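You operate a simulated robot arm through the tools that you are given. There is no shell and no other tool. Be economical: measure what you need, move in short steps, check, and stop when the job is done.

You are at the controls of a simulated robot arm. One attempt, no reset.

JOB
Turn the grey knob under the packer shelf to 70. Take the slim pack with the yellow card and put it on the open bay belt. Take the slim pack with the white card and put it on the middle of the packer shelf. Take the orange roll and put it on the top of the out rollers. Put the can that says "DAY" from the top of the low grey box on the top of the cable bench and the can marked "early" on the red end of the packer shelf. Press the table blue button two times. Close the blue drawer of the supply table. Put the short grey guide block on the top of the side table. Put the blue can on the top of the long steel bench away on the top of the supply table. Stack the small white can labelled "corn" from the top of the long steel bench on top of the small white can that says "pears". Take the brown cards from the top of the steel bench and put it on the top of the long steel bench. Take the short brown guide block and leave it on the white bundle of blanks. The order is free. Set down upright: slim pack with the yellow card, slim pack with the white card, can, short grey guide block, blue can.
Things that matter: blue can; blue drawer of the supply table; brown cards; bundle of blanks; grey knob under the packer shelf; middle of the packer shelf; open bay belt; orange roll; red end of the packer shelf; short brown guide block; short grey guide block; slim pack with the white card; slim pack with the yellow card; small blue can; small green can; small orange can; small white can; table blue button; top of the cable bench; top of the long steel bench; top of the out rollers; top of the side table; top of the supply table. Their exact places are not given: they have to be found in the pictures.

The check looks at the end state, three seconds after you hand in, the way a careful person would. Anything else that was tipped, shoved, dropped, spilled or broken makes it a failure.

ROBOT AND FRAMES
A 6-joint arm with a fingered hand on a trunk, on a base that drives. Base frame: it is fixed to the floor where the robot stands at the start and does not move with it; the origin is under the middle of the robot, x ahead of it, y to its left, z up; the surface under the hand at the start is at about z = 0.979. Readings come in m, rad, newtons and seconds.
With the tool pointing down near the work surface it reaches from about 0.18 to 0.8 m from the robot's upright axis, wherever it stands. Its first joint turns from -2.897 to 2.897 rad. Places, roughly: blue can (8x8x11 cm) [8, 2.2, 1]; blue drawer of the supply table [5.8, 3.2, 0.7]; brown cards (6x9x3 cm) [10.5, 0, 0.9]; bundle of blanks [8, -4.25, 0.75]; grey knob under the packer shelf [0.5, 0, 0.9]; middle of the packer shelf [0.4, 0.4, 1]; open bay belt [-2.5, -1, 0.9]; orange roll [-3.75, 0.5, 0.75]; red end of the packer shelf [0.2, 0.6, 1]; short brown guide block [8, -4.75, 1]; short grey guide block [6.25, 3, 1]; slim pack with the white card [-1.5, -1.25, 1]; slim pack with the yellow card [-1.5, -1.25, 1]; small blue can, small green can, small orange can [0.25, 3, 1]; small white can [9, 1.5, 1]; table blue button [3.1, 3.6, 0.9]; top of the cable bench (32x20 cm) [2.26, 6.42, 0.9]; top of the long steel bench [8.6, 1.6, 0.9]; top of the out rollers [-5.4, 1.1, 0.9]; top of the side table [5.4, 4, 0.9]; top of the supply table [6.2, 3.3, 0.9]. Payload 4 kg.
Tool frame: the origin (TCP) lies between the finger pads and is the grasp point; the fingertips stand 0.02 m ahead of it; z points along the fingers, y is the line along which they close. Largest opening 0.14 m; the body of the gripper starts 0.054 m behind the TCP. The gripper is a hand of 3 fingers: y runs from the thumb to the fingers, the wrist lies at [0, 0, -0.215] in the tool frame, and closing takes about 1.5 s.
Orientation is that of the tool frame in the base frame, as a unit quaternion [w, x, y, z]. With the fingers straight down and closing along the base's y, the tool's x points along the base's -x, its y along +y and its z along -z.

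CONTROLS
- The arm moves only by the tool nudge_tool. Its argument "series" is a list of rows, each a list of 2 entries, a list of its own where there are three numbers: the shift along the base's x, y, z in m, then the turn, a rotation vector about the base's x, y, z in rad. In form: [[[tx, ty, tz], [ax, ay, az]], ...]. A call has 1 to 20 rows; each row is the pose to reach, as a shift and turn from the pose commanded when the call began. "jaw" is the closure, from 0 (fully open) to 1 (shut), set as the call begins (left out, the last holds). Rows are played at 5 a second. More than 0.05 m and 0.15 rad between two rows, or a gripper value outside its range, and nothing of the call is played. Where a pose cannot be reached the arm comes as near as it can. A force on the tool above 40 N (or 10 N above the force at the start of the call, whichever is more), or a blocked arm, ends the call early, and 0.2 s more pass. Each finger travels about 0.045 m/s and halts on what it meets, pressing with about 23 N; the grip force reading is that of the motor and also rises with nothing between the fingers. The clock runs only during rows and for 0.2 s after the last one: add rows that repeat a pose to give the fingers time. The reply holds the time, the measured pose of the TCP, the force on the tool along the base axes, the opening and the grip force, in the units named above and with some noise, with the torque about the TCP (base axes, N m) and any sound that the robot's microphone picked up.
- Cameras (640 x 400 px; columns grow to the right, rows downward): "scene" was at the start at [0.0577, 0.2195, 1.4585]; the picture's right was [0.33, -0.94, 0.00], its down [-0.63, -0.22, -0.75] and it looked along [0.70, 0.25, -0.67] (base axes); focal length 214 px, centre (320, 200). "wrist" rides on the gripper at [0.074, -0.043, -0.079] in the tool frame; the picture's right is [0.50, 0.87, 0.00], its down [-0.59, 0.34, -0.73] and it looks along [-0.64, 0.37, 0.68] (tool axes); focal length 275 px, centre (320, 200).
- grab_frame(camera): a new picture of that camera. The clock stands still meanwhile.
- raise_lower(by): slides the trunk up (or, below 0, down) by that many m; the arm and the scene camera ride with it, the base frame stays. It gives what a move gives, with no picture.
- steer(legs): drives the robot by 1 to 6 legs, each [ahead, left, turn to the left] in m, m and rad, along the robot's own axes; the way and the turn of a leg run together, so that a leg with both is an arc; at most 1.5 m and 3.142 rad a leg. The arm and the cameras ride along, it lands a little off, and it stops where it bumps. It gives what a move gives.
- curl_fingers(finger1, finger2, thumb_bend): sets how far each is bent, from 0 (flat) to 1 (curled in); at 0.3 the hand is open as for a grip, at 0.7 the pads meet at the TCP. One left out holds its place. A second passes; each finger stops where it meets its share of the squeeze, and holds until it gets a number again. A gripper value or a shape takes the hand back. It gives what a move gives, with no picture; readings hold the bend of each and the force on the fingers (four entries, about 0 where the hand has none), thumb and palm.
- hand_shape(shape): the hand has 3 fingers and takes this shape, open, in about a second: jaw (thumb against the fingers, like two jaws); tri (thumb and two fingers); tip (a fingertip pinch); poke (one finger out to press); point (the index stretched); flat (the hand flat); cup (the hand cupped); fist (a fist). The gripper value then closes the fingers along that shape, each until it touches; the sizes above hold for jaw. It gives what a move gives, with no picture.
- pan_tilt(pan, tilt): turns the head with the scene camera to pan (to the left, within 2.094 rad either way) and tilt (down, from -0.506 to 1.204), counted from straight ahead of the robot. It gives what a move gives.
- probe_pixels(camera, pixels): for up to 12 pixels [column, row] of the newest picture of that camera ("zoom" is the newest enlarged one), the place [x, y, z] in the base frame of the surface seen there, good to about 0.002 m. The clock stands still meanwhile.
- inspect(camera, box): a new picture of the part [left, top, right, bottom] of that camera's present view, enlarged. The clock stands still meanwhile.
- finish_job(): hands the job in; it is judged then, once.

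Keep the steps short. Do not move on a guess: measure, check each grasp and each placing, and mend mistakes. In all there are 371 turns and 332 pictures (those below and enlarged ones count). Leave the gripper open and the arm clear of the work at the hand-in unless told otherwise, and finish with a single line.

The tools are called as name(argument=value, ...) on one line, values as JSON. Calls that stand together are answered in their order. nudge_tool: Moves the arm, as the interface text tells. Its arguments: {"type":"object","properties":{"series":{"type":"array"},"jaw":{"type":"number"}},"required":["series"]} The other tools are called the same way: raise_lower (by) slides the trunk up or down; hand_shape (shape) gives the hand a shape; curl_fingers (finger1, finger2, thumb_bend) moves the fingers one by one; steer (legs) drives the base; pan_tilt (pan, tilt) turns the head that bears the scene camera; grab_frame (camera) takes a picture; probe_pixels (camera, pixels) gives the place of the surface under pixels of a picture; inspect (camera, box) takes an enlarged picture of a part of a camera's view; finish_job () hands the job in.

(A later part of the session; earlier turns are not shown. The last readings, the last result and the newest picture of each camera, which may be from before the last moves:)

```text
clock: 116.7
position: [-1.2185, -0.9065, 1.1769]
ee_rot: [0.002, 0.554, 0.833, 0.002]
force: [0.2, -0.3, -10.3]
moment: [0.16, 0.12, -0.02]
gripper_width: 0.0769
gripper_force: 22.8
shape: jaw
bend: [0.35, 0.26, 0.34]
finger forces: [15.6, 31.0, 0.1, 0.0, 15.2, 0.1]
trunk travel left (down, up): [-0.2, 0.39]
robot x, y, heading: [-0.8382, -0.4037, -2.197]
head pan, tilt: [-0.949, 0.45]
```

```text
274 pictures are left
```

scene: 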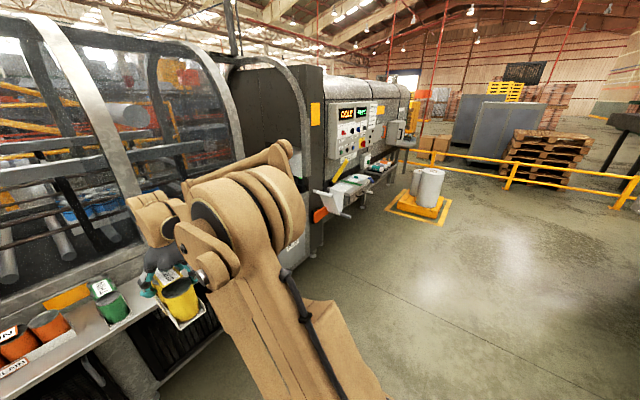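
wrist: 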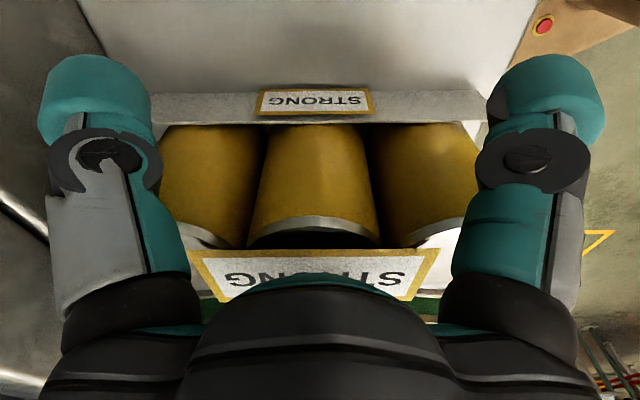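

steer(legs=[[0, -0.9, 0]])

pan_tilt(pan=0.0, tilt=0.45)

grab_frame(camera="scene")

```text
clock: 121.3
position: [-1.9395, -0.3793, 1.176]
ee_rot: [0.001, 0.558, 0.83, 0.002]
force: [-1.1, 0.7, -9.6]
moment: [0.15, 0.14, -0.02]
gripper_width: 0.0771
gripper_force: 23.3
shape: jaw
bend: [0.35, 0.26, 0.34]
finger forces: [15.8, 31.0, 0.0, 0.1, 15.3, 0.1]
trunk travel left (down, up): [-0.2, 0.39]
robot x, y, heading: [-1.5545, 0.1159, -2.205]
head pan, tilt: [-0.949, 0.45]
```

```text
clock: 122.6
position: [-1.9393, -0.3782, 1.1768]
ee_rot: [0.001, 0.558, 0.83, 0.003]
force: [0.0, -0.7, -10.1]
moment: [0.14, 0.14, 0.02]
gripper_width: 0.0768
gripper_force: 22.8
shape: jaw
bend: [0.35, 0.26, 0.34]
finger forces: [15.8, 31.0, 0.0, 0.0, 15.1, 0.0]
trunk travel left (down, up): [-0.2, 0.39]
robot x, y, heading: [-1.5569, 0.1206, -2.206]
head pan, tilt: [0.0, 0.45]
```

```text
273 pictures are left
```

scene: 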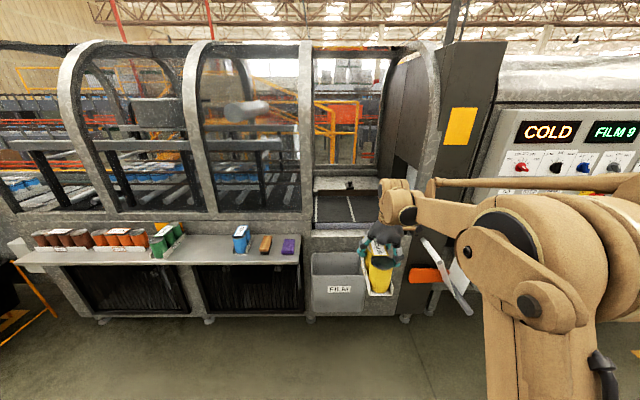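

inspect(camera="scene", box=[290, 50, 470, 300])

probe_pixels(camera="scene", pixels=[[330, 210], [365, 205], [345, 218], [345, 195], [318, 218], [372, 218], [340, 240], [325, 195], [368, 190], [308, 180], [420, 190], [300, 60]])

```text
1.60 times, centred on (380, 175) of scene
```

zoom: 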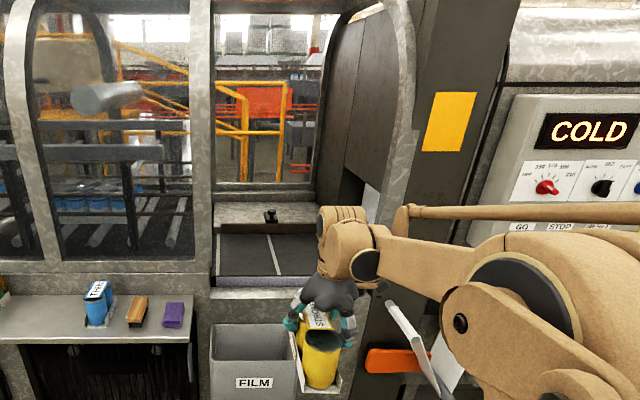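

```text
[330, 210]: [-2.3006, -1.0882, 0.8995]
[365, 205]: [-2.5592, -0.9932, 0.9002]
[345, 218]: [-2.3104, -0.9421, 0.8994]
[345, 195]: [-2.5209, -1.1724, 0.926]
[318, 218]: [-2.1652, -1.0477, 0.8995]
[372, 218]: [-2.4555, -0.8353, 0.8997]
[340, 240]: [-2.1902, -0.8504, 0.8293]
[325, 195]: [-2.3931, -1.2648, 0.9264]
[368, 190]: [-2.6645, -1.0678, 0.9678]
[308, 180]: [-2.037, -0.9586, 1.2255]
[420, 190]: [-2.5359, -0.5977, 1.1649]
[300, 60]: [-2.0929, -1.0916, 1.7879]
```

Belt surface z 0.8995, centre near (-2.37, -1.0). Check how far the FILM bin and flap stick out before driving in.

probe_pixels(camera="scene", pixels=[[338, 290], [315, 262], [362, 262], [338, 307], [430, 275], [455, 280], [345, 228], [390, 215], [445, 300], [440, 255]])

inspect(camera="scene", box=[300, 130, 420, 250])

```text
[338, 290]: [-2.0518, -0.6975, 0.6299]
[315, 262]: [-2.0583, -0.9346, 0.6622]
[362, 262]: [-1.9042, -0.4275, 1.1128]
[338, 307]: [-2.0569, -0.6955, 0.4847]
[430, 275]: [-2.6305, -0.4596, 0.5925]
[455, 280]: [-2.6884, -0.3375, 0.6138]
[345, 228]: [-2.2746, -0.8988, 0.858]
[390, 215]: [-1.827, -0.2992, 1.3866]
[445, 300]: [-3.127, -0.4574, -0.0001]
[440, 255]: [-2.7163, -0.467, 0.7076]
```

```text
3.33 times, centred on (360, 190) of scene
```

zoom: 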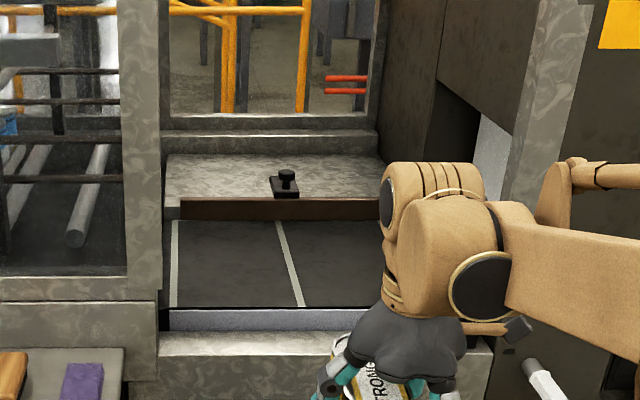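

The belt is only ~27 cm deep, so I'll lay the pack's long side along the belt (turn 90°). Let me check my base's size for clearance to the FILM bin.

pan_tilt(pan=0.0, tilt=1.1)

grab_frame(camera="scene")

probe_pixels(camera="scene", pixels=[[340, 300], [380, 290], [420, 290], [340, 260], [320, 330], [440, 300]])

```text
clock: 123.6
position: [-1.9405, -0.3791, 1.1753]
ee_rot: [0.001, 0.558, 0.83, 0.001]
force: [0.7, 0.6, -11.1]
moment: [0.13, 0.14, 0.0]
gripper_width: 0.0771
gripper_force: 23.1
shape: jaw
bend: [0.35, 0.26, 0.34]
finger forces: [15.8, 31.0, 0.0, 0.0, 15.1, 0.0]
trunk travel left (down, up): [-0.2, 0.39]
robot x, y, heading: [-1.5488, 0.118, -2.202]
head pan, tilt: [0.0, 1.1]
```

```text
270 pictures are left
```

scene: 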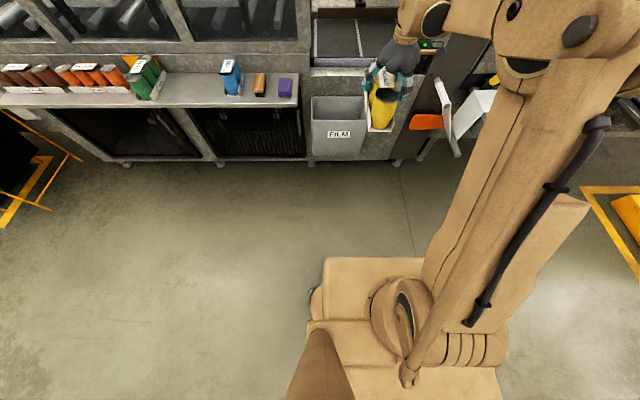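

```text
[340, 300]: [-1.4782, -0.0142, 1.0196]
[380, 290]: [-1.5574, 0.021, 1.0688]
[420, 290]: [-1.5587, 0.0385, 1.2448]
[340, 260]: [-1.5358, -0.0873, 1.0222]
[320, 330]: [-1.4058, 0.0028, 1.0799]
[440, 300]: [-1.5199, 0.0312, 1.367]
```

Base has room. Turn the pack by about -88° so its length runs along the belt.

nudge_tool(series=[[[0, 0, 0], [0, 0, -0.14]], [[0, 0, 0], [0, 0, -0.28]], [[0, 0, 0], [0, 0, -0.42]], [[0, 0, 0], [0, 0, -0.56]], [[0, 0, 0], [0, 0, -0.7]], [[0, 0, 0], [0, 0, -0.84]], [[0, 0, 0], [0, 0, -0.98]], [[0, 0, 0], [0, 0, -1.12]], [[0, 0, 0], [0, 0, -1.26]], [[0, 0, 0], [0, 0, -1.4]], [[0, 0, 0], [0, 0, -1.543]], [[0, 0, 0], [0, 0, -1.543]]])

steer(legs=[[0.62, 0, 0.003]])

pan_tilt(pan=0.15, tilt=0.75)

grab_frame(camera="scene")

```text
clock: 126.2
position: [-1.9402, -0.3792, 1.1762]
ee_rot: [0.001, 0.979, 0.205, 0.002]
force: [-0.3, -0.1, -9.4]
moment: [0.14, -0.17, 0.02]
gripper_width: 0.0757
gripper_force: 23.3
shape: jaw
bend: [0.35, 0.25, 0.34]
finger forces: [16.3, 31.7, 0.0, 0.1, 15.3, 0.0]
trunk travel left (down, up): [-0.2, 0.39]
robot x, y, heading: [-1.5547, 0.1181, -2.204]
head pan, tilt: [0.0, 1.1]
```

```text
clock: 129.6
position: [-2.302, -0.8684, 1.1762]
ee_rot: [0.001, 0.979, 0.206, 0.001]
force: [-0.3, 0.3, -9.1]
moment: [0.19, -0.14, 0.03]
gripper_width: 0.0761
gripper_force: 23.2
shape: jaw
bend: [0.35, 0.25, 0.34]
finger forces: [16.3, 31.7, 0.0, 0.0, 15.2, 0.1]
trunk travel left (down, up): [-0.2, 0.39]
robot x, y, heading: [-1.9133, -0.3711, -2.207]
head pan, tilt: [0.0, 1.1]
```

```text
clock: 130.5
position: [-2.3023, -0.8681, 1.1748]
ee_rot: [0.002, 0.979, 0.205, 0.001]
force: [1.0, -0.5, -9.2]
moment: [0.13, -0.13, -0.01]
gripper_width: 0.0759
gripper_force: 23.6
shape: jaw
bend: [0.35, 0.25, 0.34]
finger forces: [16.4, 31.7, 0.0, 0.0, 15.3, 0.0]
trunk travel left (down, up): [-0.2, 0.39]
robot x, y, heading: [-1.9131, -0.3687, -2.209]
head pan, tilt: [0.15, 0.75]
```

```text
269 pictures are left
```

scene: 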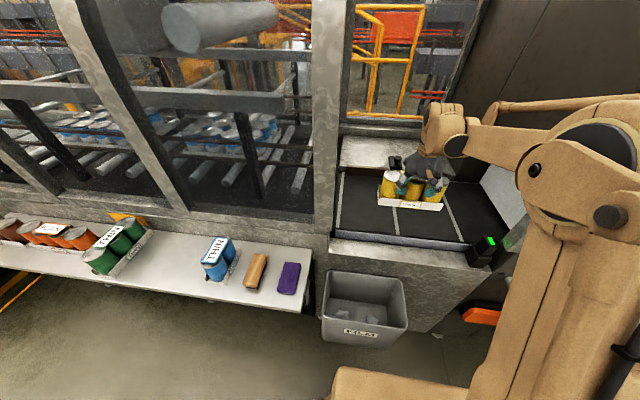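

inspect(camera="scene", box=[320, 90, 520, 280])

probe_pixels(camera="scene", pixels=[[340, 230], [455, 240], [346, 178], [490, 195], [400, 225], [385, 180], [460, 200], [340, 238], [484, 245], [395, 160], [410, 205], [360, 160]])

```text
2.11 times, centred on (420, 185) of scene
```

zoom: 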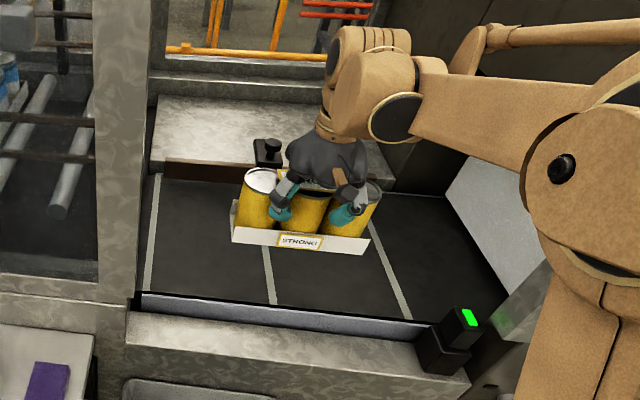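

```text
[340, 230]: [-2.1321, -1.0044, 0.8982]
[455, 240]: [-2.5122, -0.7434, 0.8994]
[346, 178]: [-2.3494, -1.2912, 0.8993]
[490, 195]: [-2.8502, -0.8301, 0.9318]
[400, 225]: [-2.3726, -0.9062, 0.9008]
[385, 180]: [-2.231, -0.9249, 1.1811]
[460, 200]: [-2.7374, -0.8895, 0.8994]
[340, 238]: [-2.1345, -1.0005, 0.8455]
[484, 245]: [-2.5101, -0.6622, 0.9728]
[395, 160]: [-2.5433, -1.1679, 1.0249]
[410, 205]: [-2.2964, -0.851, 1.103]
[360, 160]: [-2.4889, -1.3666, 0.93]
```

Belt spans depth 2.066–2.426. I'll edge forward 6 cm, then position the pack at (-2.414, -0.965).

steer(legs=[[0.06, 0, 0]])

nudge_tool(series=[[[-0.038, -0.025, 0], [0, 0, 0]], [[-0.076, -0.049, 0], [0, 0, 0]], [[-0.076, -0.049, -0.045], [0, 0, 0]], [[-0.076, -0.049, -0.09], [0, 0, 0]], [[-0.076, -0.049, -0.135], [0, 0, 0]], [[-0.076, -0.049, -0.17], [0, 0, 0]], [[-0.076, -0.049, -0.179], [0, 0, 0]], [[-0.076, -0.049, -0.179], [0, 0, 0]]])

inspect(camera="scene", box=[320, 90, 520, 280])

```text
clock: 131.4
position: [-2.3402, -0.9197, 1.1746]
ee_rot: [0.001, 0.979, 0.205, 0.001]
force: [-0.3, -0.8, -9.9]
moment: [0.16, -0.17, -0.02]
gripper_width: 0.0756
gripper_force: 22.8
shape: jaw
bend: [0.35, 0.25, 0.34]
finger forces: [16.2, 31.6, 0.0, 0.0, 15.0, 0.2]
trunk travel left (down, up): [-0.2, 0.39]
robot x, y, heading: [-1.9472, -0.4198, -2.207]
head pan, tilt: [0.15, 0.75]
```

```text
clock: 133.2
position: [-2.413, -0.9669, 0.9973]
ee_rot: [0.002, 0.979, 0.206, 0.001]
force: [1.0, -0.5, -9.7]
moment: [0.17, -0.13, -0.01]
gripper_width: 0.0756
gripper_force: 22.5
shape: jaw
bend: [0.36, 0.25, 0.34]
finger forces: [16.2, 31.2, 0.1, 0.0, 14.9, 0.0]
trunk travel left (down, up): [-0.2, 0.39]
robot x, y, heading: [-1.9502, -0.4232, -2.208]
head pan, tilt: [0.15, 0.75]
```

```text
2.11 times, centred on (420, 185) of scene
```

zoom: 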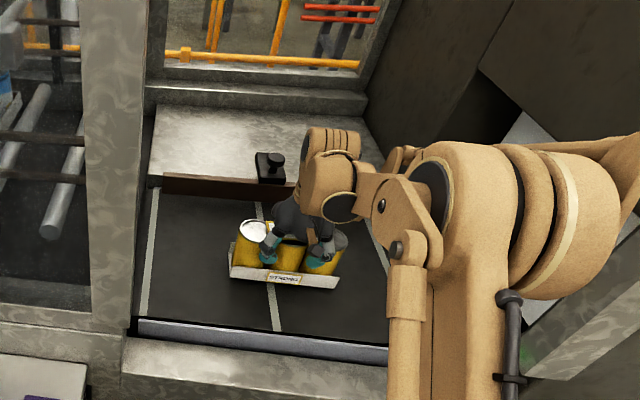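

Well inside the belt. Lower the last centimetre to contact.

nudge_tool(series=[[[0, 0, -0.005], [0, 0, 0]], [[0, 0, -0.01], [0, 0, 0]], [[0, 0, -0.01], [0, 0, 0]]])

```text
clock: 134.0
position: [-2.415, -0.9677, 0.9863]
ee_rot: [0.002, 0.979, 0.205, 0.001]
force: [-0.9, -1.8, -2.5]
moment: [0.02, 0.06, -0.01]
gripper_width: 0.0754
gripper_force: 23.1
shape: jaw
bend: [0.36, 0.25, 0.34]
finger forces: [15.1, 31.3, 0.0, 0.1, 14.6, 0.0]
trunk travel left (down, up): [-0.2, 0.39]
robot x, y, heading: [-1.9505, -0.4202, -2.208]
head pan, tilt: [0.15, 0.75]
```

Weight is mostly taken by the belt. One more millimetre, then open and lift.

nudge_tool(series=[[[0, 0, -0.001], [0, 0, 0]], [[0, 0, -0.001], [0, 0, 0]], [[0, 0, -0.001], [0, 0, 0]], [[0, 0, -0.001], [0, 0, 0]], [[0, 0, -0.001], [0, 0, 0]], [[0, 0, -0.001], [0, 0, 0]]], jaw=0)

nudge_tool(series=[[[0, 0, 0.02], [0, 0, 0]], [[0, 0, 0.06], [0, 0, 0]], [[0, 0, 0.1], [0, 0, 0]], [[0, 0, 0.15], [0, 0, 0]], [[0, 0, 0.2], [0, 0, 0]]])

inspect(camera="scene", box=[320, 90, 520, 280])

```text
clock: 135.4
position: [-2.4155, -0.9659, 0.9859]
ee_rot: [0.001, 0.979, 0.205, 0.0]
force: [-1.0, -1.1, 2.3]
moment: [-0.06, 0.02, -0.03]
gripper_width: 0.14
gripper_force: 0.1
shape: jaw
bend: [0.3, 0.29, 0.3]
finger forces: [0.1, 2.0, 0.0, 0.0, 0.0, 0.1]
trunk travel left (down, up): [-0.2, 0.39]
robot x, y, heading: [-1.9497, -0.4159, -2.204]
head pan, tilt: [0.15, 0.75]
```

```text
clock: 136.6
position: [-2.4146, -0.9631, 1.1894]
ee_rot: [0.002, 0.979, 0.206, 0.0]
force: [-0.2, 0.6, 0.8]
moment: [0.01, 0.02, 0.0]
gripper_width: 0.1403
gripper_force: 0.1
shape: jaw
bend: [0.3, 0.3, 0.3]
finger forces: [0.1, 0.0, 0.0, 0.0, 0.1, 0.0]
trunk travel left (down, up): [-0.2, 0.39]
robot x, y, heading: [-1.9486, -0.4213, -2.211]
head pan, tilt: [0.15, 0.75]
```

```text
2.11 times, centred on (420, 185) of scene
```

zoom: 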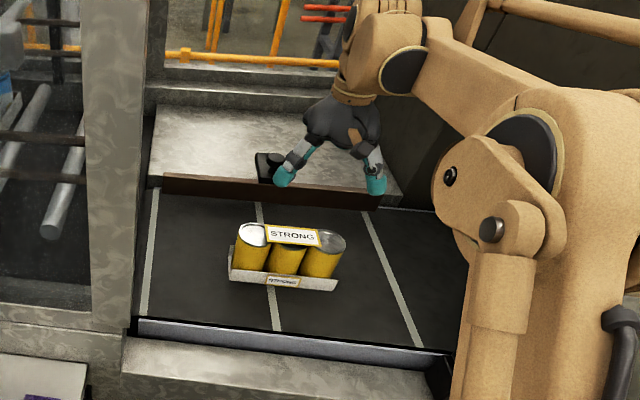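

Yellow pack stands on the belt. Now find the orange roll: back out and turn right.

steer(legs=[[-0.75, 0, 0], [0, 0, -1.0]])

pan_tilt(pan=0.2, tilt=0.4)

grab_frame(camera="scene")

```text
clock: 143.3
position: [-2.1969, 0.3148, 1.1881]
ee_rot: [0.003, 0.952, -0.307, 0.0]
force: [0.2, -0.1, -0.4]
moment: [-0.04, -0.01, 0.04]
gripper_width: 0.1403
gripper_force: 0.1
shape: jaw
bend: [0.3, 0.3, 0.3]
finger forces: [0.0, 0.1, 0.0, 0.0, 0.0, 0.1]
trunk travel left (down, up): [-0.2, 0.39]
robot x, y, heading: [-1.4912, 0.1927, 3.041]
head pan, tilt: [0.15, 0.75]
```

```text
clock: 144.2
position: [-2.1979, 0.3138, 1.188]
ee_rot: [0.002, 0.951, -0.308, -0.001]
force: [-0.5, -0.8, 0.2]
moment: [-0.02, 0.0, -0.01]
gripper_width: 0.1399
gripper_force: 0.0
shape: jaw
bend: [0.3, 0.3, 0.3]
finger forces: [0.1, 0.0, 0.0, 0.0, 0.0, 0.1]
trunk travel left (down, up): [-0.2, 0.39]
robot x, y, heading: [-1.4915, 0.1918, 3.04]
head pan, tilt: [0.201, 0.4]
```

```text
265 pictures are left
```

scene: 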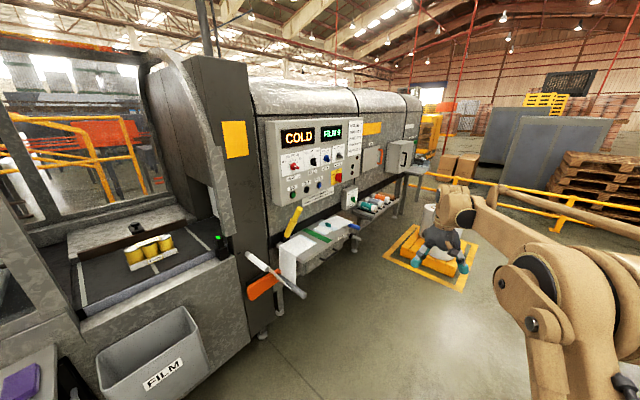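

inspect(camera="scene", box=[300, 130, 500, 270])

probe_pixels(camera="scene", pixels=[[375, 205], [385, 198], [368, 208], [410, 168], [420, 165], [400, 172], [405, 240], [310, 240], [350, 195], [430, 240]])

```text
2.86 times, centred on (400, 200) of scene
```

zoom: 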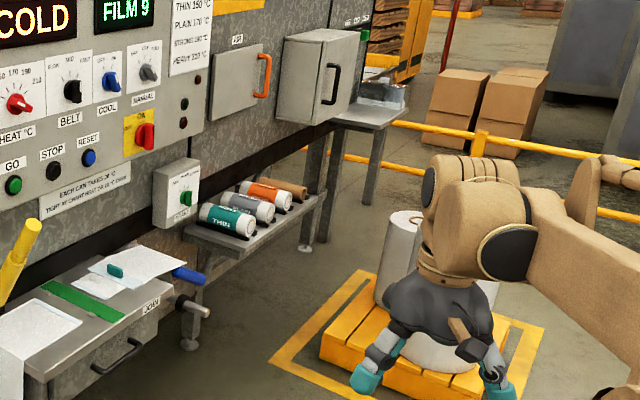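

```text
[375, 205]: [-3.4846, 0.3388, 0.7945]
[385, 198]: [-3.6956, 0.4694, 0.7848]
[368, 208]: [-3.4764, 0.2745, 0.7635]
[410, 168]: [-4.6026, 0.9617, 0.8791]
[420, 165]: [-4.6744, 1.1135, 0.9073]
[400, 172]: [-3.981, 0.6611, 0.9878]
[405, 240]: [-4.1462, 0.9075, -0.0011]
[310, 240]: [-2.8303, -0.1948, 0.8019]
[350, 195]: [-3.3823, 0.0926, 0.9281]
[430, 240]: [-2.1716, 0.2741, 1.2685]
```

Coloured rolls lie on a low rack. Measure the rolls, pallet tape and floor.

probe_pixels(camera="zoom", pixels=[[265, 192], [245, 190], [287, 205], [275, 185], [268, 362], [325, 350], [350, 275], [375, 170], [360, 110], [300, 215], [225, 235], [293, 190]])

```text
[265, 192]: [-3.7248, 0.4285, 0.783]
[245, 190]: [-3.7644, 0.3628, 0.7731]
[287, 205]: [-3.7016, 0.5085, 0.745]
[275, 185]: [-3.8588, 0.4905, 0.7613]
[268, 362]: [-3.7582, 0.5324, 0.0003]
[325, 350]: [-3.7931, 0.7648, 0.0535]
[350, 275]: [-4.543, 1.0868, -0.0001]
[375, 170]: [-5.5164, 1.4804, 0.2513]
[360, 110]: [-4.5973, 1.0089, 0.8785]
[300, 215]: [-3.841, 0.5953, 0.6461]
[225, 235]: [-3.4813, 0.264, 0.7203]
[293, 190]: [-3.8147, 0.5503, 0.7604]
```

The rolls lie at about (-3.7, 0.45), z 0.76, beside a pallet. I'll drive to (-3.2, 0.65), turned toward the rack.

steer(legs=[[0.85, -0.15, 0], [0.85, -0.14, 0], [0, 0, 0.74]])

pan_tilt(pan=-0.2, tilt=0.75)

grab_frame(camera="scene")

```text
clock: 154.1
position: [-3.8121, 0.4617, 1.1891]
ee_rot: [-0.002, 0.996, -0.089, -0.003]
force: [-2.4, 6.7, 1.4]
moment: [-0.56, -0.15, -0.14]
gripper_width: 0.1401
gripper_force: 0.1
shape: jaw
bend: [0.3, 0.3, 0.3]
finger forces: [0.1, 0.1, 0.0, 0.1, 0.0, 7.5]
trunk travel left (down, up): [-0.2, 0.39]
robot x, y, heading: [-3.1228, 0.6544, -2.778]
head pan, tilt: [0.201, 0.4]
stopped in leg 3: the force on the tool passed its limit at 104 N (the readings are from after the stop); the commanded pose is now the measured one
```

```text
clock: 155.0
position: [-3.8132, 0.462, 1.1886]
ee_rot: [-0.003, 0.996, -0.088, -0.003]
force: [-4.5, 9.7, 2.7]
moment: [-0.82, -0.28, -0.26]
gripper_width: 0.1399
gripper_force: 0.1
shape: jaw
bend: [0.3, 0.3, 0.3]
finger forces: [0.0, 0.0, 0.0, 0.0, 0.1, 11.7]
trunk travel left (down, up): [-0.2, 0.39]
robot x, y, heading: [-3.1235, 0.6482, -2.781]
head pan, tilt: [-0.201, 0.75]
```

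```text
263 pictures are left
```

scene: 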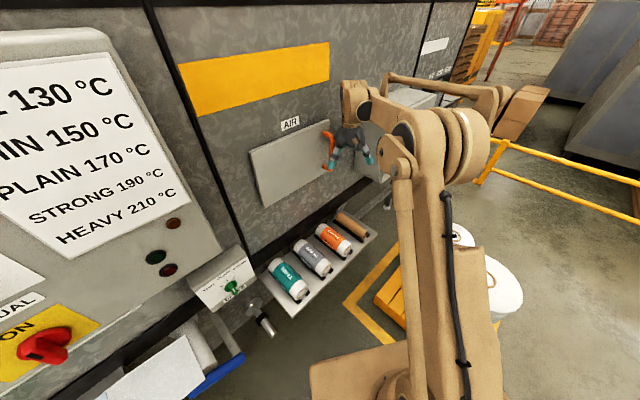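

The hand bumped against the AIR door handle while turning. Turn back right away and look.

steer(legs=[[0, 0, -0.2]])

grab_frame(camera="scene")

```text
clock: 156.1
position: [-3.838, 0.6, 1.1879]
ee_rot: [-0.003, 0.983, -0.186, -0.003]
force: [0.3, 0.1, 0.5]
moment: [0.02, -0.02, -0.01]
gripper_width: 0.14
gripper_force: 0.2
shape: jaw
bend: [0.3, 0.3, 0.3]
finger forces: [0.0, 0.0, 0.1, 0.1, 0.1, 0.0]
trunk travel left (down, up): [-0.2, 0.39]
robot x, y, heading: [-3.119, 0.6564, -2.976]
head pan, tilt: [-0.201, 0.75]
```

```text
262 pictures are left
```

scene: 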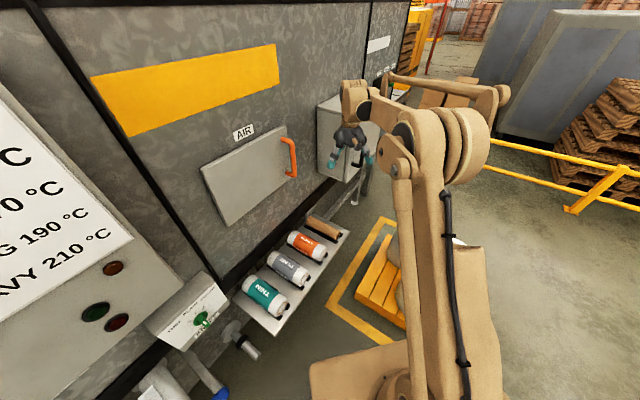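

No visible change to the door. Retract the arm toward the robot and restore the natural hand yaw.

nudge_tool(series=[[[0.05, 0.003, 0], [0, 0, 0.13]], [[0.1, 0.006, 0], [0, 0, 0.27]], [[0.145, 0.01, 0], [0, 0, 0.4]], [[0.19, 0.013, 0], [0, 0, 0.54]], [[0.23, 0.016, 0], [0, 0, 0.54]], [[0.23, 0.016, 0], [0, 0, 0.54]]])

inspect(camera="scene", box=[190, 180, 370, 340])

probe_pixels(camera="zoom", pixels=[[350, 205], [390, 240], [440, 265], [360, 250], [420, 220], [330, 285], [450, 205], [485, 285], [485, 220], [390, 310], [345, 375], [395, 170]])

```text
clock: 157.5
position: [-3.6051, 0.6149, 1.1904]
ee_rot: [-0.003, 0.997, 0.083, -0.004]
force: [-0.2, 0.1, 0.8]
moment: [-0.03, -0.03, -0.02]
gripper_width: 0.14
gripper_force: 0.1
shape: jaw
bend: [0.3, 0.3, 0.3]
finger forces: [0.1, 0.0, 0.0, 0.0, 0.0, 0.0]
trunk travel left (down, up): [-0.2, 0.39]
robot x, y, heading: [-3.1204, 0.6525, -2.974]
head pan, tilt: [-0.201, 0.75]
```

```text
2.50 times, centred on (280, 260) of scene
```

zoom: 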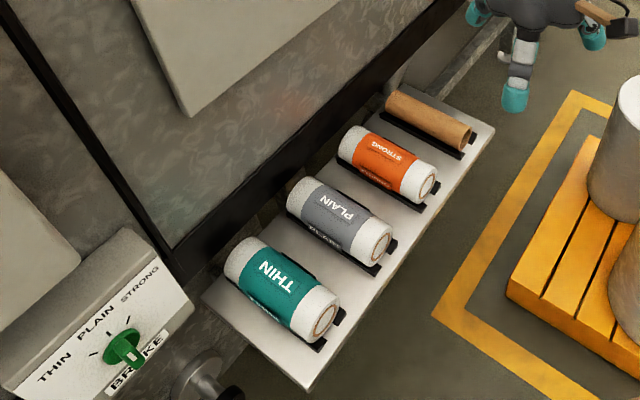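

```text
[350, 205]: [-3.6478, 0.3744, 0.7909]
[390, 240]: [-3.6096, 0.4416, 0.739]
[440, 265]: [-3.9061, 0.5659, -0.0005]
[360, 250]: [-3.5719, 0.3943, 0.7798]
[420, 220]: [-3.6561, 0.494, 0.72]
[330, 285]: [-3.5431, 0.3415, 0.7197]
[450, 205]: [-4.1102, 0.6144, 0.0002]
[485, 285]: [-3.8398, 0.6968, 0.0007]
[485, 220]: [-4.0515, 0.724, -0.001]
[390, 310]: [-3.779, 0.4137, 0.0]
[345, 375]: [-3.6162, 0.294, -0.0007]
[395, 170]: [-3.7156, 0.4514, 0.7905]
```

probe_pixels(camera="zoom", pixels=[[352, 135], [370, 142], [388, 152], [405, 163], [422, 172], [430, 185], [345, 155], [375, 180], [405, 198], [412, 203], [385, 128], [330, 170]])

```text
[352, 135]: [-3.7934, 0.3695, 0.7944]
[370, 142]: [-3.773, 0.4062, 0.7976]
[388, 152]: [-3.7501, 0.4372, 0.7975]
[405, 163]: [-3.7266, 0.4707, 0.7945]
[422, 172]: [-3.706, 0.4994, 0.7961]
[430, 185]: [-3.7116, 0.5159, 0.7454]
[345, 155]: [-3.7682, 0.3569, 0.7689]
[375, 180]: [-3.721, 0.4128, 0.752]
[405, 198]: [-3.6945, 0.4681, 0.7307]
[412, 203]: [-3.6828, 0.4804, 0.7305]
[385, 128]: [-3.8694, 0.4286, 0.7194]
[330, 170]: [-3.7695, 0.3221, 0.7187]
```

Now check the door handle and wall positions above the roll.

grab_frame(camera="scene")

probe_pixels(camera="scene", pixels=[[290, 170], [285, 140], [290, 157], [225, 225], [285, 185], [205, 170], [320, 150], [340, 110], [300, 205], [275, 225]])

```text
260 pictures are left
```

scene: 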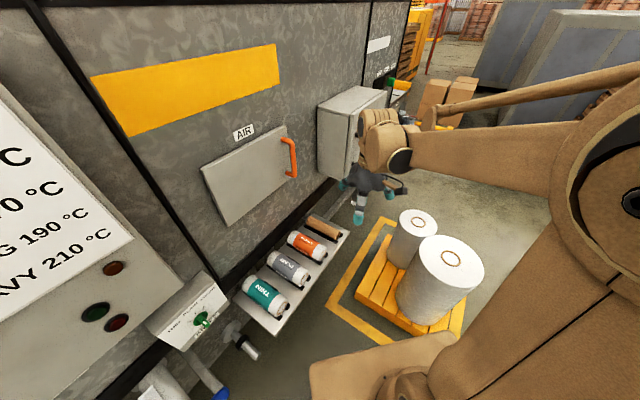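

```text
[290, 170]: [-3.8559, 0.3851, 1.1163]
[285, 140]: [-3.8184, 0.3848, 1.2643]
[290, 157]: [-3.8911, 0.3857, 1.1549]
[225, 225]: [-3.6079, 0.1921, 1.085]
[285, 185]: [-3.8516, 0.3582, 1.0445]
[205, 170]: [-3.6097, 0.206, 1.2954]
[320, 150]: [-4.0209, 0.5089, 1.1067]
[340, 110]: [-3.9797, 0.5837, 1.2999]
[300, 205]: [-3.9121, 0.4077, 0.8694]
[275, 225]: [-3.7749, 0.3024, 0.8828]
```

probe_pixels(camera="scene", pixels=[[418, 222], [450, 258], [388, 225], [398, 285], [312, 237], [322, 225], [330, 232], [305, 243]])

raise_lower(by=-0.2)

```text
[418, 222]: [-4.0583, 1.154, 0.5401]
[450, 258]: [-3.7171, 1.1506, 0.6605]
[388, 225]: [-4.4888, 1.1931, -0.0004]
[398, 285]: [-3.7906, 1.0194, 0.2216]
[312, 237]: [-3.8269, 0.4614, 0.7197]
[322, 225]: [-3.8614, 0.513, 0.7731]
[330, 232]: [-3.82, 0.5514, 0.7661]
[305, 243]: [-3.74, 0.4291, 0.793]
```

```text
clock: 159.7
position: [-3.6037, 0.6143, 0.9913]
ee_rot: [-0.002, 0.997, 0.083, -0.003]
force: [0.3, 0.4, -0.7]
moment: [-0.02, -0.02, -0.04]
gripper_width: 0.1398
gripper_force: 0.1
shape: jaw
bend: [0.3, 0.3, 0.3]
finger forces: [0.0, 0.0, 0.0, 0.1, 0.0, 0.0]
trunk travel left (down, up): [0.0, 0.59]
robot x, y, heading: [-3.1233, 0.6552, -2.979]
head pan, tilt: [-0.201, 0.75]
```

Lower to z 0.87 in front of the rack, yaw so one finger faces the grey roll, then slide in under the door handle to above the orange roll.

nudge_tool(series=[[[0, 0, -0.04], [0, 0, -0.09]], [[0, 0, -0.08], [0, 0, -0.18]], [[0, 0, -0.121], [0, 0, -0.274]], [[-0.033, -0.032, -0.121], [0, 0, -0.274]], [[-0.065, -0.064, -0.121], [0, 0, -0.274]], [[-0.097, -0.096, -0.121], [0, 0, -0.274]], [[-0.129, -0.128, -0.121], [0, 0, -0.274]], [[-0.161, -0.159, -0.121], [0, 0, -0.274]], [[-0.161, -0.159, -0.121], [0, 0, -0.274]]])

grab_frame(camera="wrist")

inspect(camera="scene", box=[220, 180, 400, 340])

```text
clock: 161.7
position: [-3.7659, 0.4543, 0.8666]
ee_rot: [-0.004, 0.999, -0.054, -0.004]
force: [-0.4, -0.3, -0.9]
moment: [-0.03, 0.0, -0.01]
gripper_width: 0.1398
gripper_force: 0.0
shape: jaw
bend: [0.3, 0.3, 0.3]
finger forces: [0.0, 0.0, 0.0, 0.1, 0.0, 0.1]
trunk travel left (down, up): [0.0, 0.59]
robot x, y, heading: [-3.1202, 0.6537, -2.982]
head pan, tilt: [-0.201, 0.75]
```

```text
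259 pictures are left
```

wrist: 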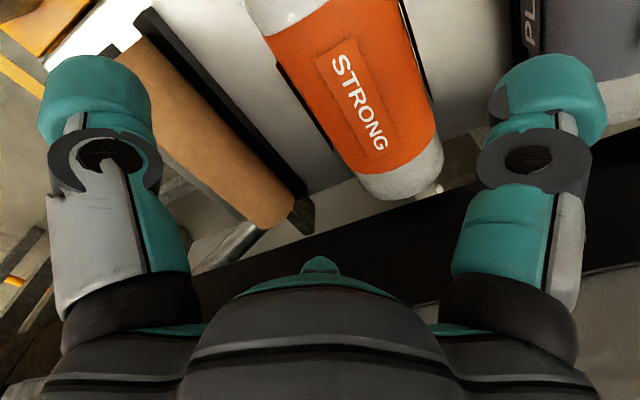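

```text
2.50 times, centred on (310, 260) of scene
```

zoom: 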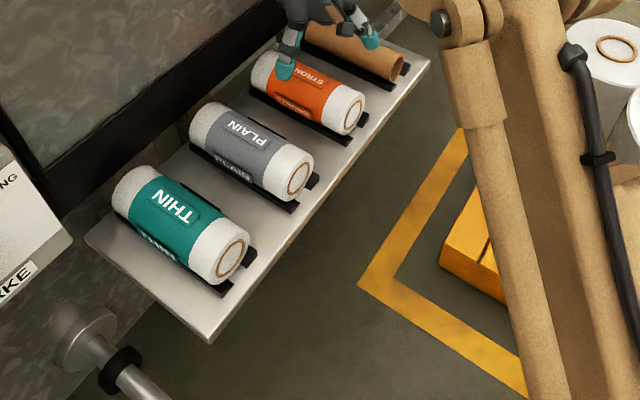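

probe_pixels(camera="wrist", pixels=[[492, 120], [497, 140], [520, 85], [590, 80], [150, 120], [60, 80], [320, 262], [425, 100], [290, 100], [525, 60], [290, 200], [200, 120]])

```text
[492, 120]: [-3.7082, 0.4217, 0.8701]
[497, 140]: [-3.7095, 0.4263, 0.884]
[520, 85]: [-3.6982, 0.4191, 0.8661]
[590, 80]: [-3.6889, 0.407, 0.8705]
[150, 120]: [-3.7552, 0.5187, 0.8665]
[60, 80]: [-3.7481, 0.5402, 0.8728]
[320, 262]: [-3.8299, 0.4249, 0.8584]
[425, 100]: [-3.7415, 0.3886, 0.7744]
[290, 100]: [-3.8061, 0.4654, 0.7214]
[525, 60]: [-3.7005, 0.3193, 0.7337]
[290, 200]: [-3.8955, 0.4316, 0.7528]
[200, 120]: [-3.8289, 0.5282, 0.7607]
```

Clear on all sides (6–20 mm). Descend to z≈0.765.

nudge_tool(series=[[[0.002, -0.001, -0.03], [0, 0, 0]], [[0.002, -0.001, -0.06], [0, 0, 0]], [[0.002, -0.001, -0.085], [0, 0, 0]], [[0.002, -0.001, -0.101], [0, 0, 0]], [[0.002, -0.001, -0.101], [0, 0, 0]]])

```text
clock: 162.9
position: [-3.7626, 0.4557, 0.7686]
ee_rot: [-0.003, 0.999, -0.054, -0.003]
force: [0.0, 0.4, -0.2]
moment: [-0.01, -0.01, 0.01]
gripper_width: 0.1397
gripper_force: 0.0
shape: jaw
bend: [0.3, 0.3, 0.3]
finger forces: [0.0, 0.0, 0.1, 0.0, 0.0, 0.1]
trunk travel left (down, up): [0.0, 0.59]
robot x, y, heading: [-3.1193, 0.6554, -2.981]
head pan, tilt: [-0.201, 0.75]
```

nudge_tool(series=[[[0, 0, -0.006], [0, 0, 0]], [[0, 0, -0.006], [0, 0, 0]], [[0, 0, -0.006], [0, 0, 0]], [[0, 0, -0.006], [0, 0, 0]], [[0, 0, -0.006], [0, 0, 0]], [[0, 0, -0.006], [0, 0, 0]], [[0, 0, -0.006], [0, 0, 0]], [[0, 0, -0.006], [0, 0, 0]], [[0, 0, -0.006], [0, 0, 0]]], jaw=0.9)

grab_frame(camera="wrist")

```text
clock: 164.9
position: [-3.7623, 0.4558, 0.7608]
ee_rot: [-0.003, 0.999, -0.054, -0.003]
force: [-4.8, 4.4, 0.5]
moment: [0.12, 0.14, -0.07]
gripper_width: 0.0773
gripper_force: 23.3
shape: jaw
bend: [0.23, 0.36, 0.34]
finger forces: [29.4, 21.3, 0.0, 0.0, 14.4, 0.0]
trunk travel left (down, up): [0.0, 0.59]
robot x, y, heading: [-3.1237, 0.6563, -2.979]
head pan, tilt: [-0.201, 0.75]
```

```text
257 pictures are left
```

wrist: 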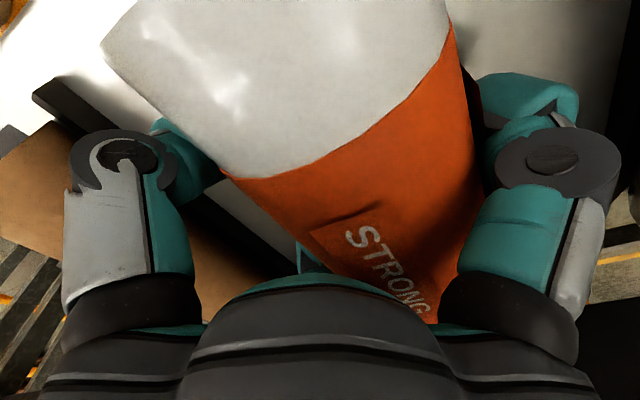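

Gripped. Lift straight up 10 cm, then pull out away from the wall (below the door handle).

nudge_tool(series=[[[0, 0, 0.02], [0, 0, 0]], [[0, 0, 0.05], [0, 0, 0]], [[0, 0, 0.085], [0, 0, 0]], [[0, 0, 0.11], [0, 0, 0]], [[0.023, 0.033, 0.12], [0, 0, 0]], [[0.047, 0.065, 0.13], [0, 0, 0]], [[0.071, 0.097, 0.14], [0, 0, 0]], [[0.094, 0.129, 0.15], [0, 0, 0]], [[0.118, 0.16, 0.18], [0, 0, 0]], [[0.118, 0.16, 0.22], [0, 0, 0]], [[0.118, 0.16, 0.22], [0, 0, 0]]])

grab_frame(camera="scene")

```text
clock: 167.3
position: [-3.6444, 0.6121, 0.9867]
ee_rot: [-0.004, 0.999, -0.054, -0.004]
force: [-0.4, 0.2, -3.9]
moment: [0.07, 0.04, -0.03]
gripper_width: 0.0757
gripper_force: 23.1
shape: jaw
bend: [0.22, 0.36, 0.35]
finger forces: [31.1, 19.6, 0.1, 0.1, 11.6, 0.1]
trunk travel left (down, up): [0.0, 0.59]
robot x, y, heading: [-3.1237, 0.6587, -2.978]
head pan, tilt: [-0.201, 0.75]
```

```text
256 pictures are left
```

scene: 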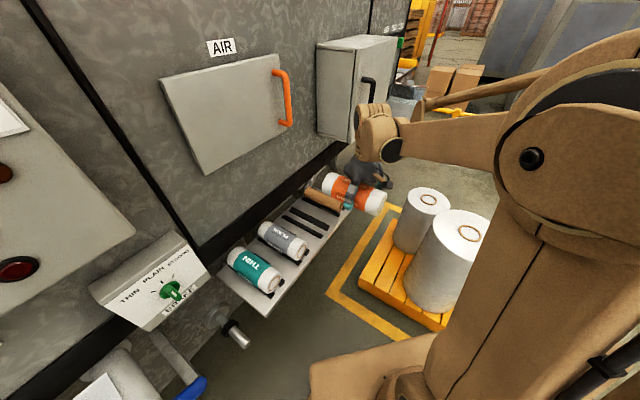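

Orange roll in hand; other rolls undisturbed. Raise the trunk and look toward the out rollers.

raise_lower(by=0.3)

steer(legs=[[-0.3, 0.0, 0]])

pan_tilt(pan=0.1, tilt=0.4)

grab_frame(camera="scene")

pan_tilt(pan=-0.8, tilt=0.4)

grab_frame(camera="scene")

```text
clock: 170.3
position: [-3.6442, 0.6119, 1.2871]
ee_rot: [-0.003, 0.999, -0.054, -0.003]
force: [-0.2, -0.2, -4.1]
moment: [0.08, 0.02, -0.02]
gripper_width: 0.0758
gripper_force: 22.8
shape: jaw
bend: [0.22, 0.36, 0.35]
finger forces: [31.2, 19.7, 0.1, 0.1, 11.5, 0.0]
trunk travel left (down, up): [-0.3, 0.29]
robot x, y, heading: [-3.1216, 0.6523, -2.98]
head pan, tilt: [-0.201, 0.75]
```

```text
clock: 172.3
position: [-3.3528, 0.661, 1.289]
ee_rot: [-0.002, 0.998, -0.056, -0.003]
force: [0.5, 0.5, -4.3]
moment: [0.08, 0.1, 0.0]
gripper_width: 0.0754
gripper_force: 23.3
shape: jaw
bend: [0.22, 0.36, 0.35]
finger forces: [31.3, 19.7, 0.1, 0.0, 11.5, 0.1]
trunk travel left (down, up): [-0.3, 0.29]
robot x, y, heading: [-2.8324, 0.702, -2.985]
head pan, tilt: [-0.201, 0.75]
```

```text
clock: 173.1
position: [-3.3544, 0.6611, 1.2878]
ee_rot: [-0.003, 0.998, -0.056, -0.003]
force: [-0.4, -0.5, -4.7]
moment: [0.11, 0.09, -0.01]
gripper_width: 0.0754
gripper_force: 22.3
shape: jaw
bend: [0.22, 0.36, 0.35]
finger forces: [31.4, 19.6, 0.0, 0.1, 11.5, 0.1]
trunk travel left (down, up): [-0.3, 0.29]
robot x, y, heading: [-2.8303, 0.6996, -2.984]
head pan, tilt: [0.099, 0.4]
```

```text
255 pictures are left
```

scene: 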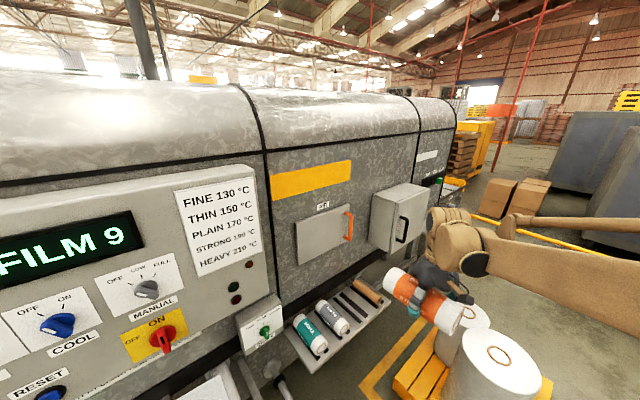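

```text
clock: 174.3
position: [-3.3539, 0.661, 1.288]
ee_rot: [-0.003, 0.998, -0.056, -0.004]
force: [-0.1, 0.2, -4.2]
moment: [0.13, 0.07, 0.03]
gripper_width: 0.0756
gripper_force: 22.7
shape: jaw
bend: [0.22, 0.36, 0.35]
finger forces: [31.3, 19.8, 0.0, 0.1, 11.6, 0.1]
trunk travel left (down, up): [-0.3, 0.29]
robot x, y, heading: [-2.8313, 0.6991, -2.977]
head pan, tilt: [-0.799, 0.4]
```

```text
254 pictures are left
```

scene: 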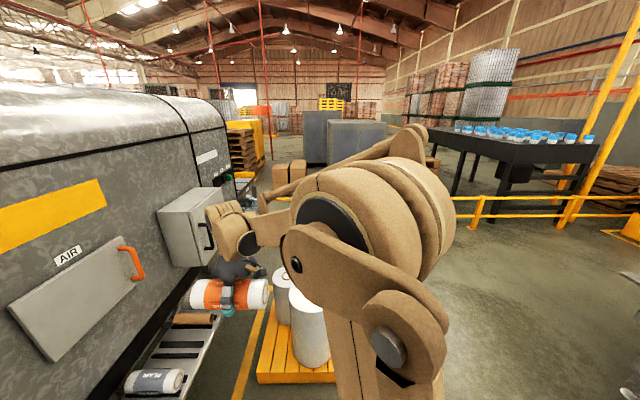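

probe_pixels(camera="scene", pixels=[[470, 215], [580, 215], [335, 378], [262, 382], [250, 190], [244, 176], [225, 160], [450, 260], [380, 180], [290, 180], [330, 210]])

inspect(camera="scene", box=[180, 110, 380, 240])

```text
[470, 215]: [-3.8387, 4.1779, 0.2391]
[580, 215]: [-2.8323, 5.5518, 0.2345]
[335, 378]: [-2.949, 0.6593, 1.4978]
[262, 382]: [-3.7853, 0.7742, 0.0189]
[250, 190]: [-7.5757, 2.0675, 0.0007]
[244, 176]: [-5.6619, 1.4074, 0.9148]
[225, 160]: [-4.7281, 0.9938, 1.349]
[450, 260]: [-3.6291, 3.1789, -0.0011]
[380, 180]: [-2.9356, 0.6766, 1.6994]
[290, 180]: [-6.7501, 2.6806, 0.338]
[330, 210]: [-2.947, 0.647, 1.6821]
```

```text
3.08 times, centred on (280, 175) of scene
```

zoom: 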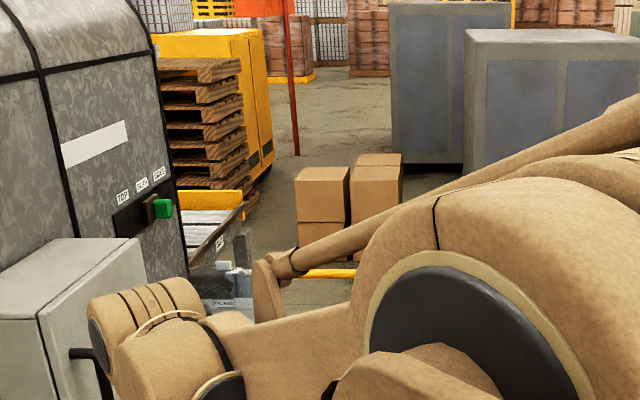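

Rollers run near (-5.4, 1.1)–(-5.7, 1.4), with a rail at their end. I'll go around the pallet on the open side, then look.

steer(legs=[[-0.495, -0.493, 0], [0, 0, 0.781], [0, -1.1, 0], [0, -1.1, 0]])

pan_tilt(pan=0.0, tilt=0.5)

grab_frame(camera="scene")

```text
clock: 190.8
position: [-4.5366, 2.232, 1.2884]
ee_rot: [-0.002, 0.947, 0.32, -0.004]
force: [-0.9, 0.4, -5.1]
moment: [0.05, 0.16, 0.0]
gripper_width: 0.0753
gripper_force: 22.9
shape: jaw
bend: [0.22, 0.37, 0.35]
finger forces: [31.1, 19.6, 0.0, 0.1, 11.5, 0.0]
trunk travel left (down, up): [-0.3, 0.29]
robot x, y, heading: [-4.1827, 2.6198, -2.221]
head pan, tilt: [-0.799, 0.4]
```

```text
clock: 191.9
position: [-4.5347, 2.2321, 1.2873]
ee_rot: [-0.001, 0.947, 0.32, -0.004]
force: [-0.7, -0.4, -4.0]
moment: [0.04, 0.09, -0.03]
gripper_width: 0.0752
gripper_force: 23.3
shape: jaw
bend: [0.22, 0.37, 0.35]
finger forces: [31.1, 19.6, 0.0, 0.0, 11.6, 0.0]
trunk travel left (down, up): [-0.3, 0.29]
robot x, y, heading: [-4.1845, 2.6212, -2.22]
head pan, tilt: [0.0, 0.499]
```

```text
252 pictures are left
```

scene: 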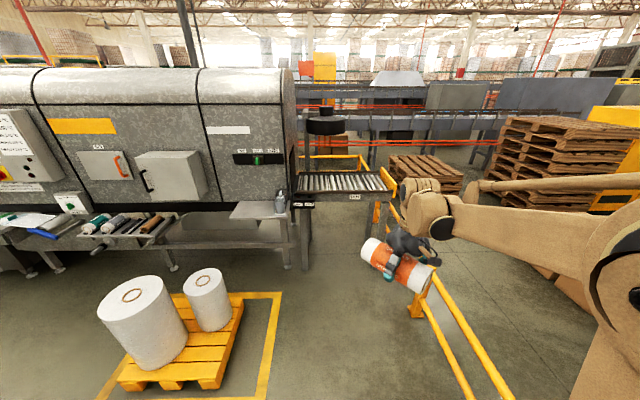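

probe_pixels(camera="scene", pixels=[[300, 185], [380, 185], [345, 182], [310, 173], [370, 173], [345, 190], [350, 197], [418, 300], [440, 290], [300, 205], [395, 200], [280, 210]])

inspect(camera="scene", box=[280, 90, 440, 220])

```text
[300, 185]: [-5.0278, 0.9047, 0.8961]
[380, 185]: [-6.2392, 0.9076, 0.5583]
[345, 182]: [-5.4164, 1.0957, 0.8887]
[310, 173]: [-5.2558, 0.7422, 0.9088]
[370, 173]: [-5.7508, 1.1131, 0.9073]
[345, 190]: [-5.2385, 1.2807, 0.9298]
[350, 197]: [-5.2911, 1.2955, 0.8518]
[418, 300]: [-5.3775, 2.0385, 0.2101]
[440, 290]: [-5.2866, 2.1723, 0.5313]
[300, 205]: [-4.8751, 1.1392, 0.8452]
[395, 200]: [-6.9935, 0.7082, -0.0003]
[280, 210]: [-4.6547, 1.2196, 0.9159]
```

```text
3.08 times, centred on (360, 155) of scene
```

zoom: 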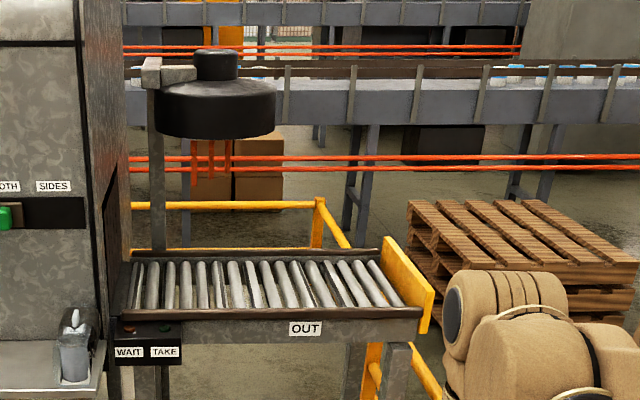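

probe_pixels(camera="scene", pixels=[[325, 127], [312, 128], [340, 128], [325, 133]])

steer(legs=[[0.6, -0.04, 0.021], [0.63, -0.04, 0]])

pan_tilt(pan=0.2, tilt=0.8)

grab_frame(camera="scene")

```text
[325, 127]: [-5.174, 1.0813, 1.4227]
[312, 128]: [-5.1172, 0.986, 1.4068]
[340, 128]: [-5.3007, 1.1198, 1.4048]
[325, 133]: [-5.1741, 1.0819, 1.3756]
```

```text
clock: 198.4
position: [-5.3009, 1.2616, 1.2872]
ee_rot: [-0.001, 0.941, 0.339, -0.004]
force: [-0.4, -0.3, -4.3]
moment: [0.02, 0.13, -0.02]
gripper_width: 0.0753
gripper_force: 23.1
shape: jaw
bend: [0.22, 0.37, 0.35]
finger forces: [31.2, 19.8, 0.0, 0.1, 11.5, 0.0]
trunk travel left (down, up): [-0.3, 0.29]
robot x, y, heading: [-4.9706, 1.6657, -2.179]
head pan, tilt: [0.0, 0.499]
```

```text
clock: 199.2
position: [-5.2998, 1.2631, 1.2871]
ee_rot: [-0.001, 0.941, 0.34, -0.005]
force: [0.6, -0.4, -4.0]
moment: [0.03, 0.12, -0.04]
gripper_width: 0.0752
gripper_force: 23.6
shape: jaw
bend: [0.22, 0.37, 0.35]
finger forces: [31.4, 19.9, 0.0, 0.0, 11.5, 0.1]
trunk travel left (down, up): [-0.3, 0.29]
robot x, y, heading: [-4.9643, 1.6652, -2.184]
head pan, tilt: [0.201, 0.799]
```

```text
250 pictures are left
```

scene: 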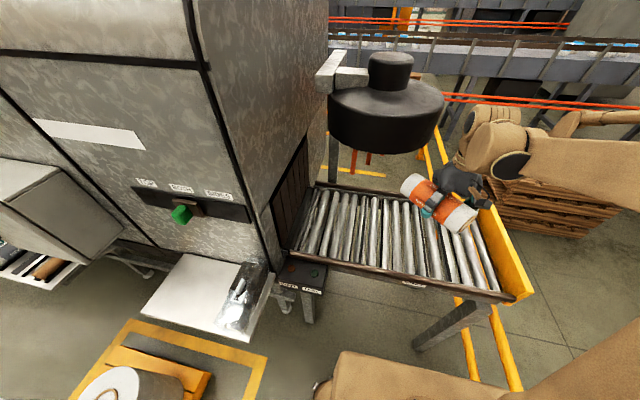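

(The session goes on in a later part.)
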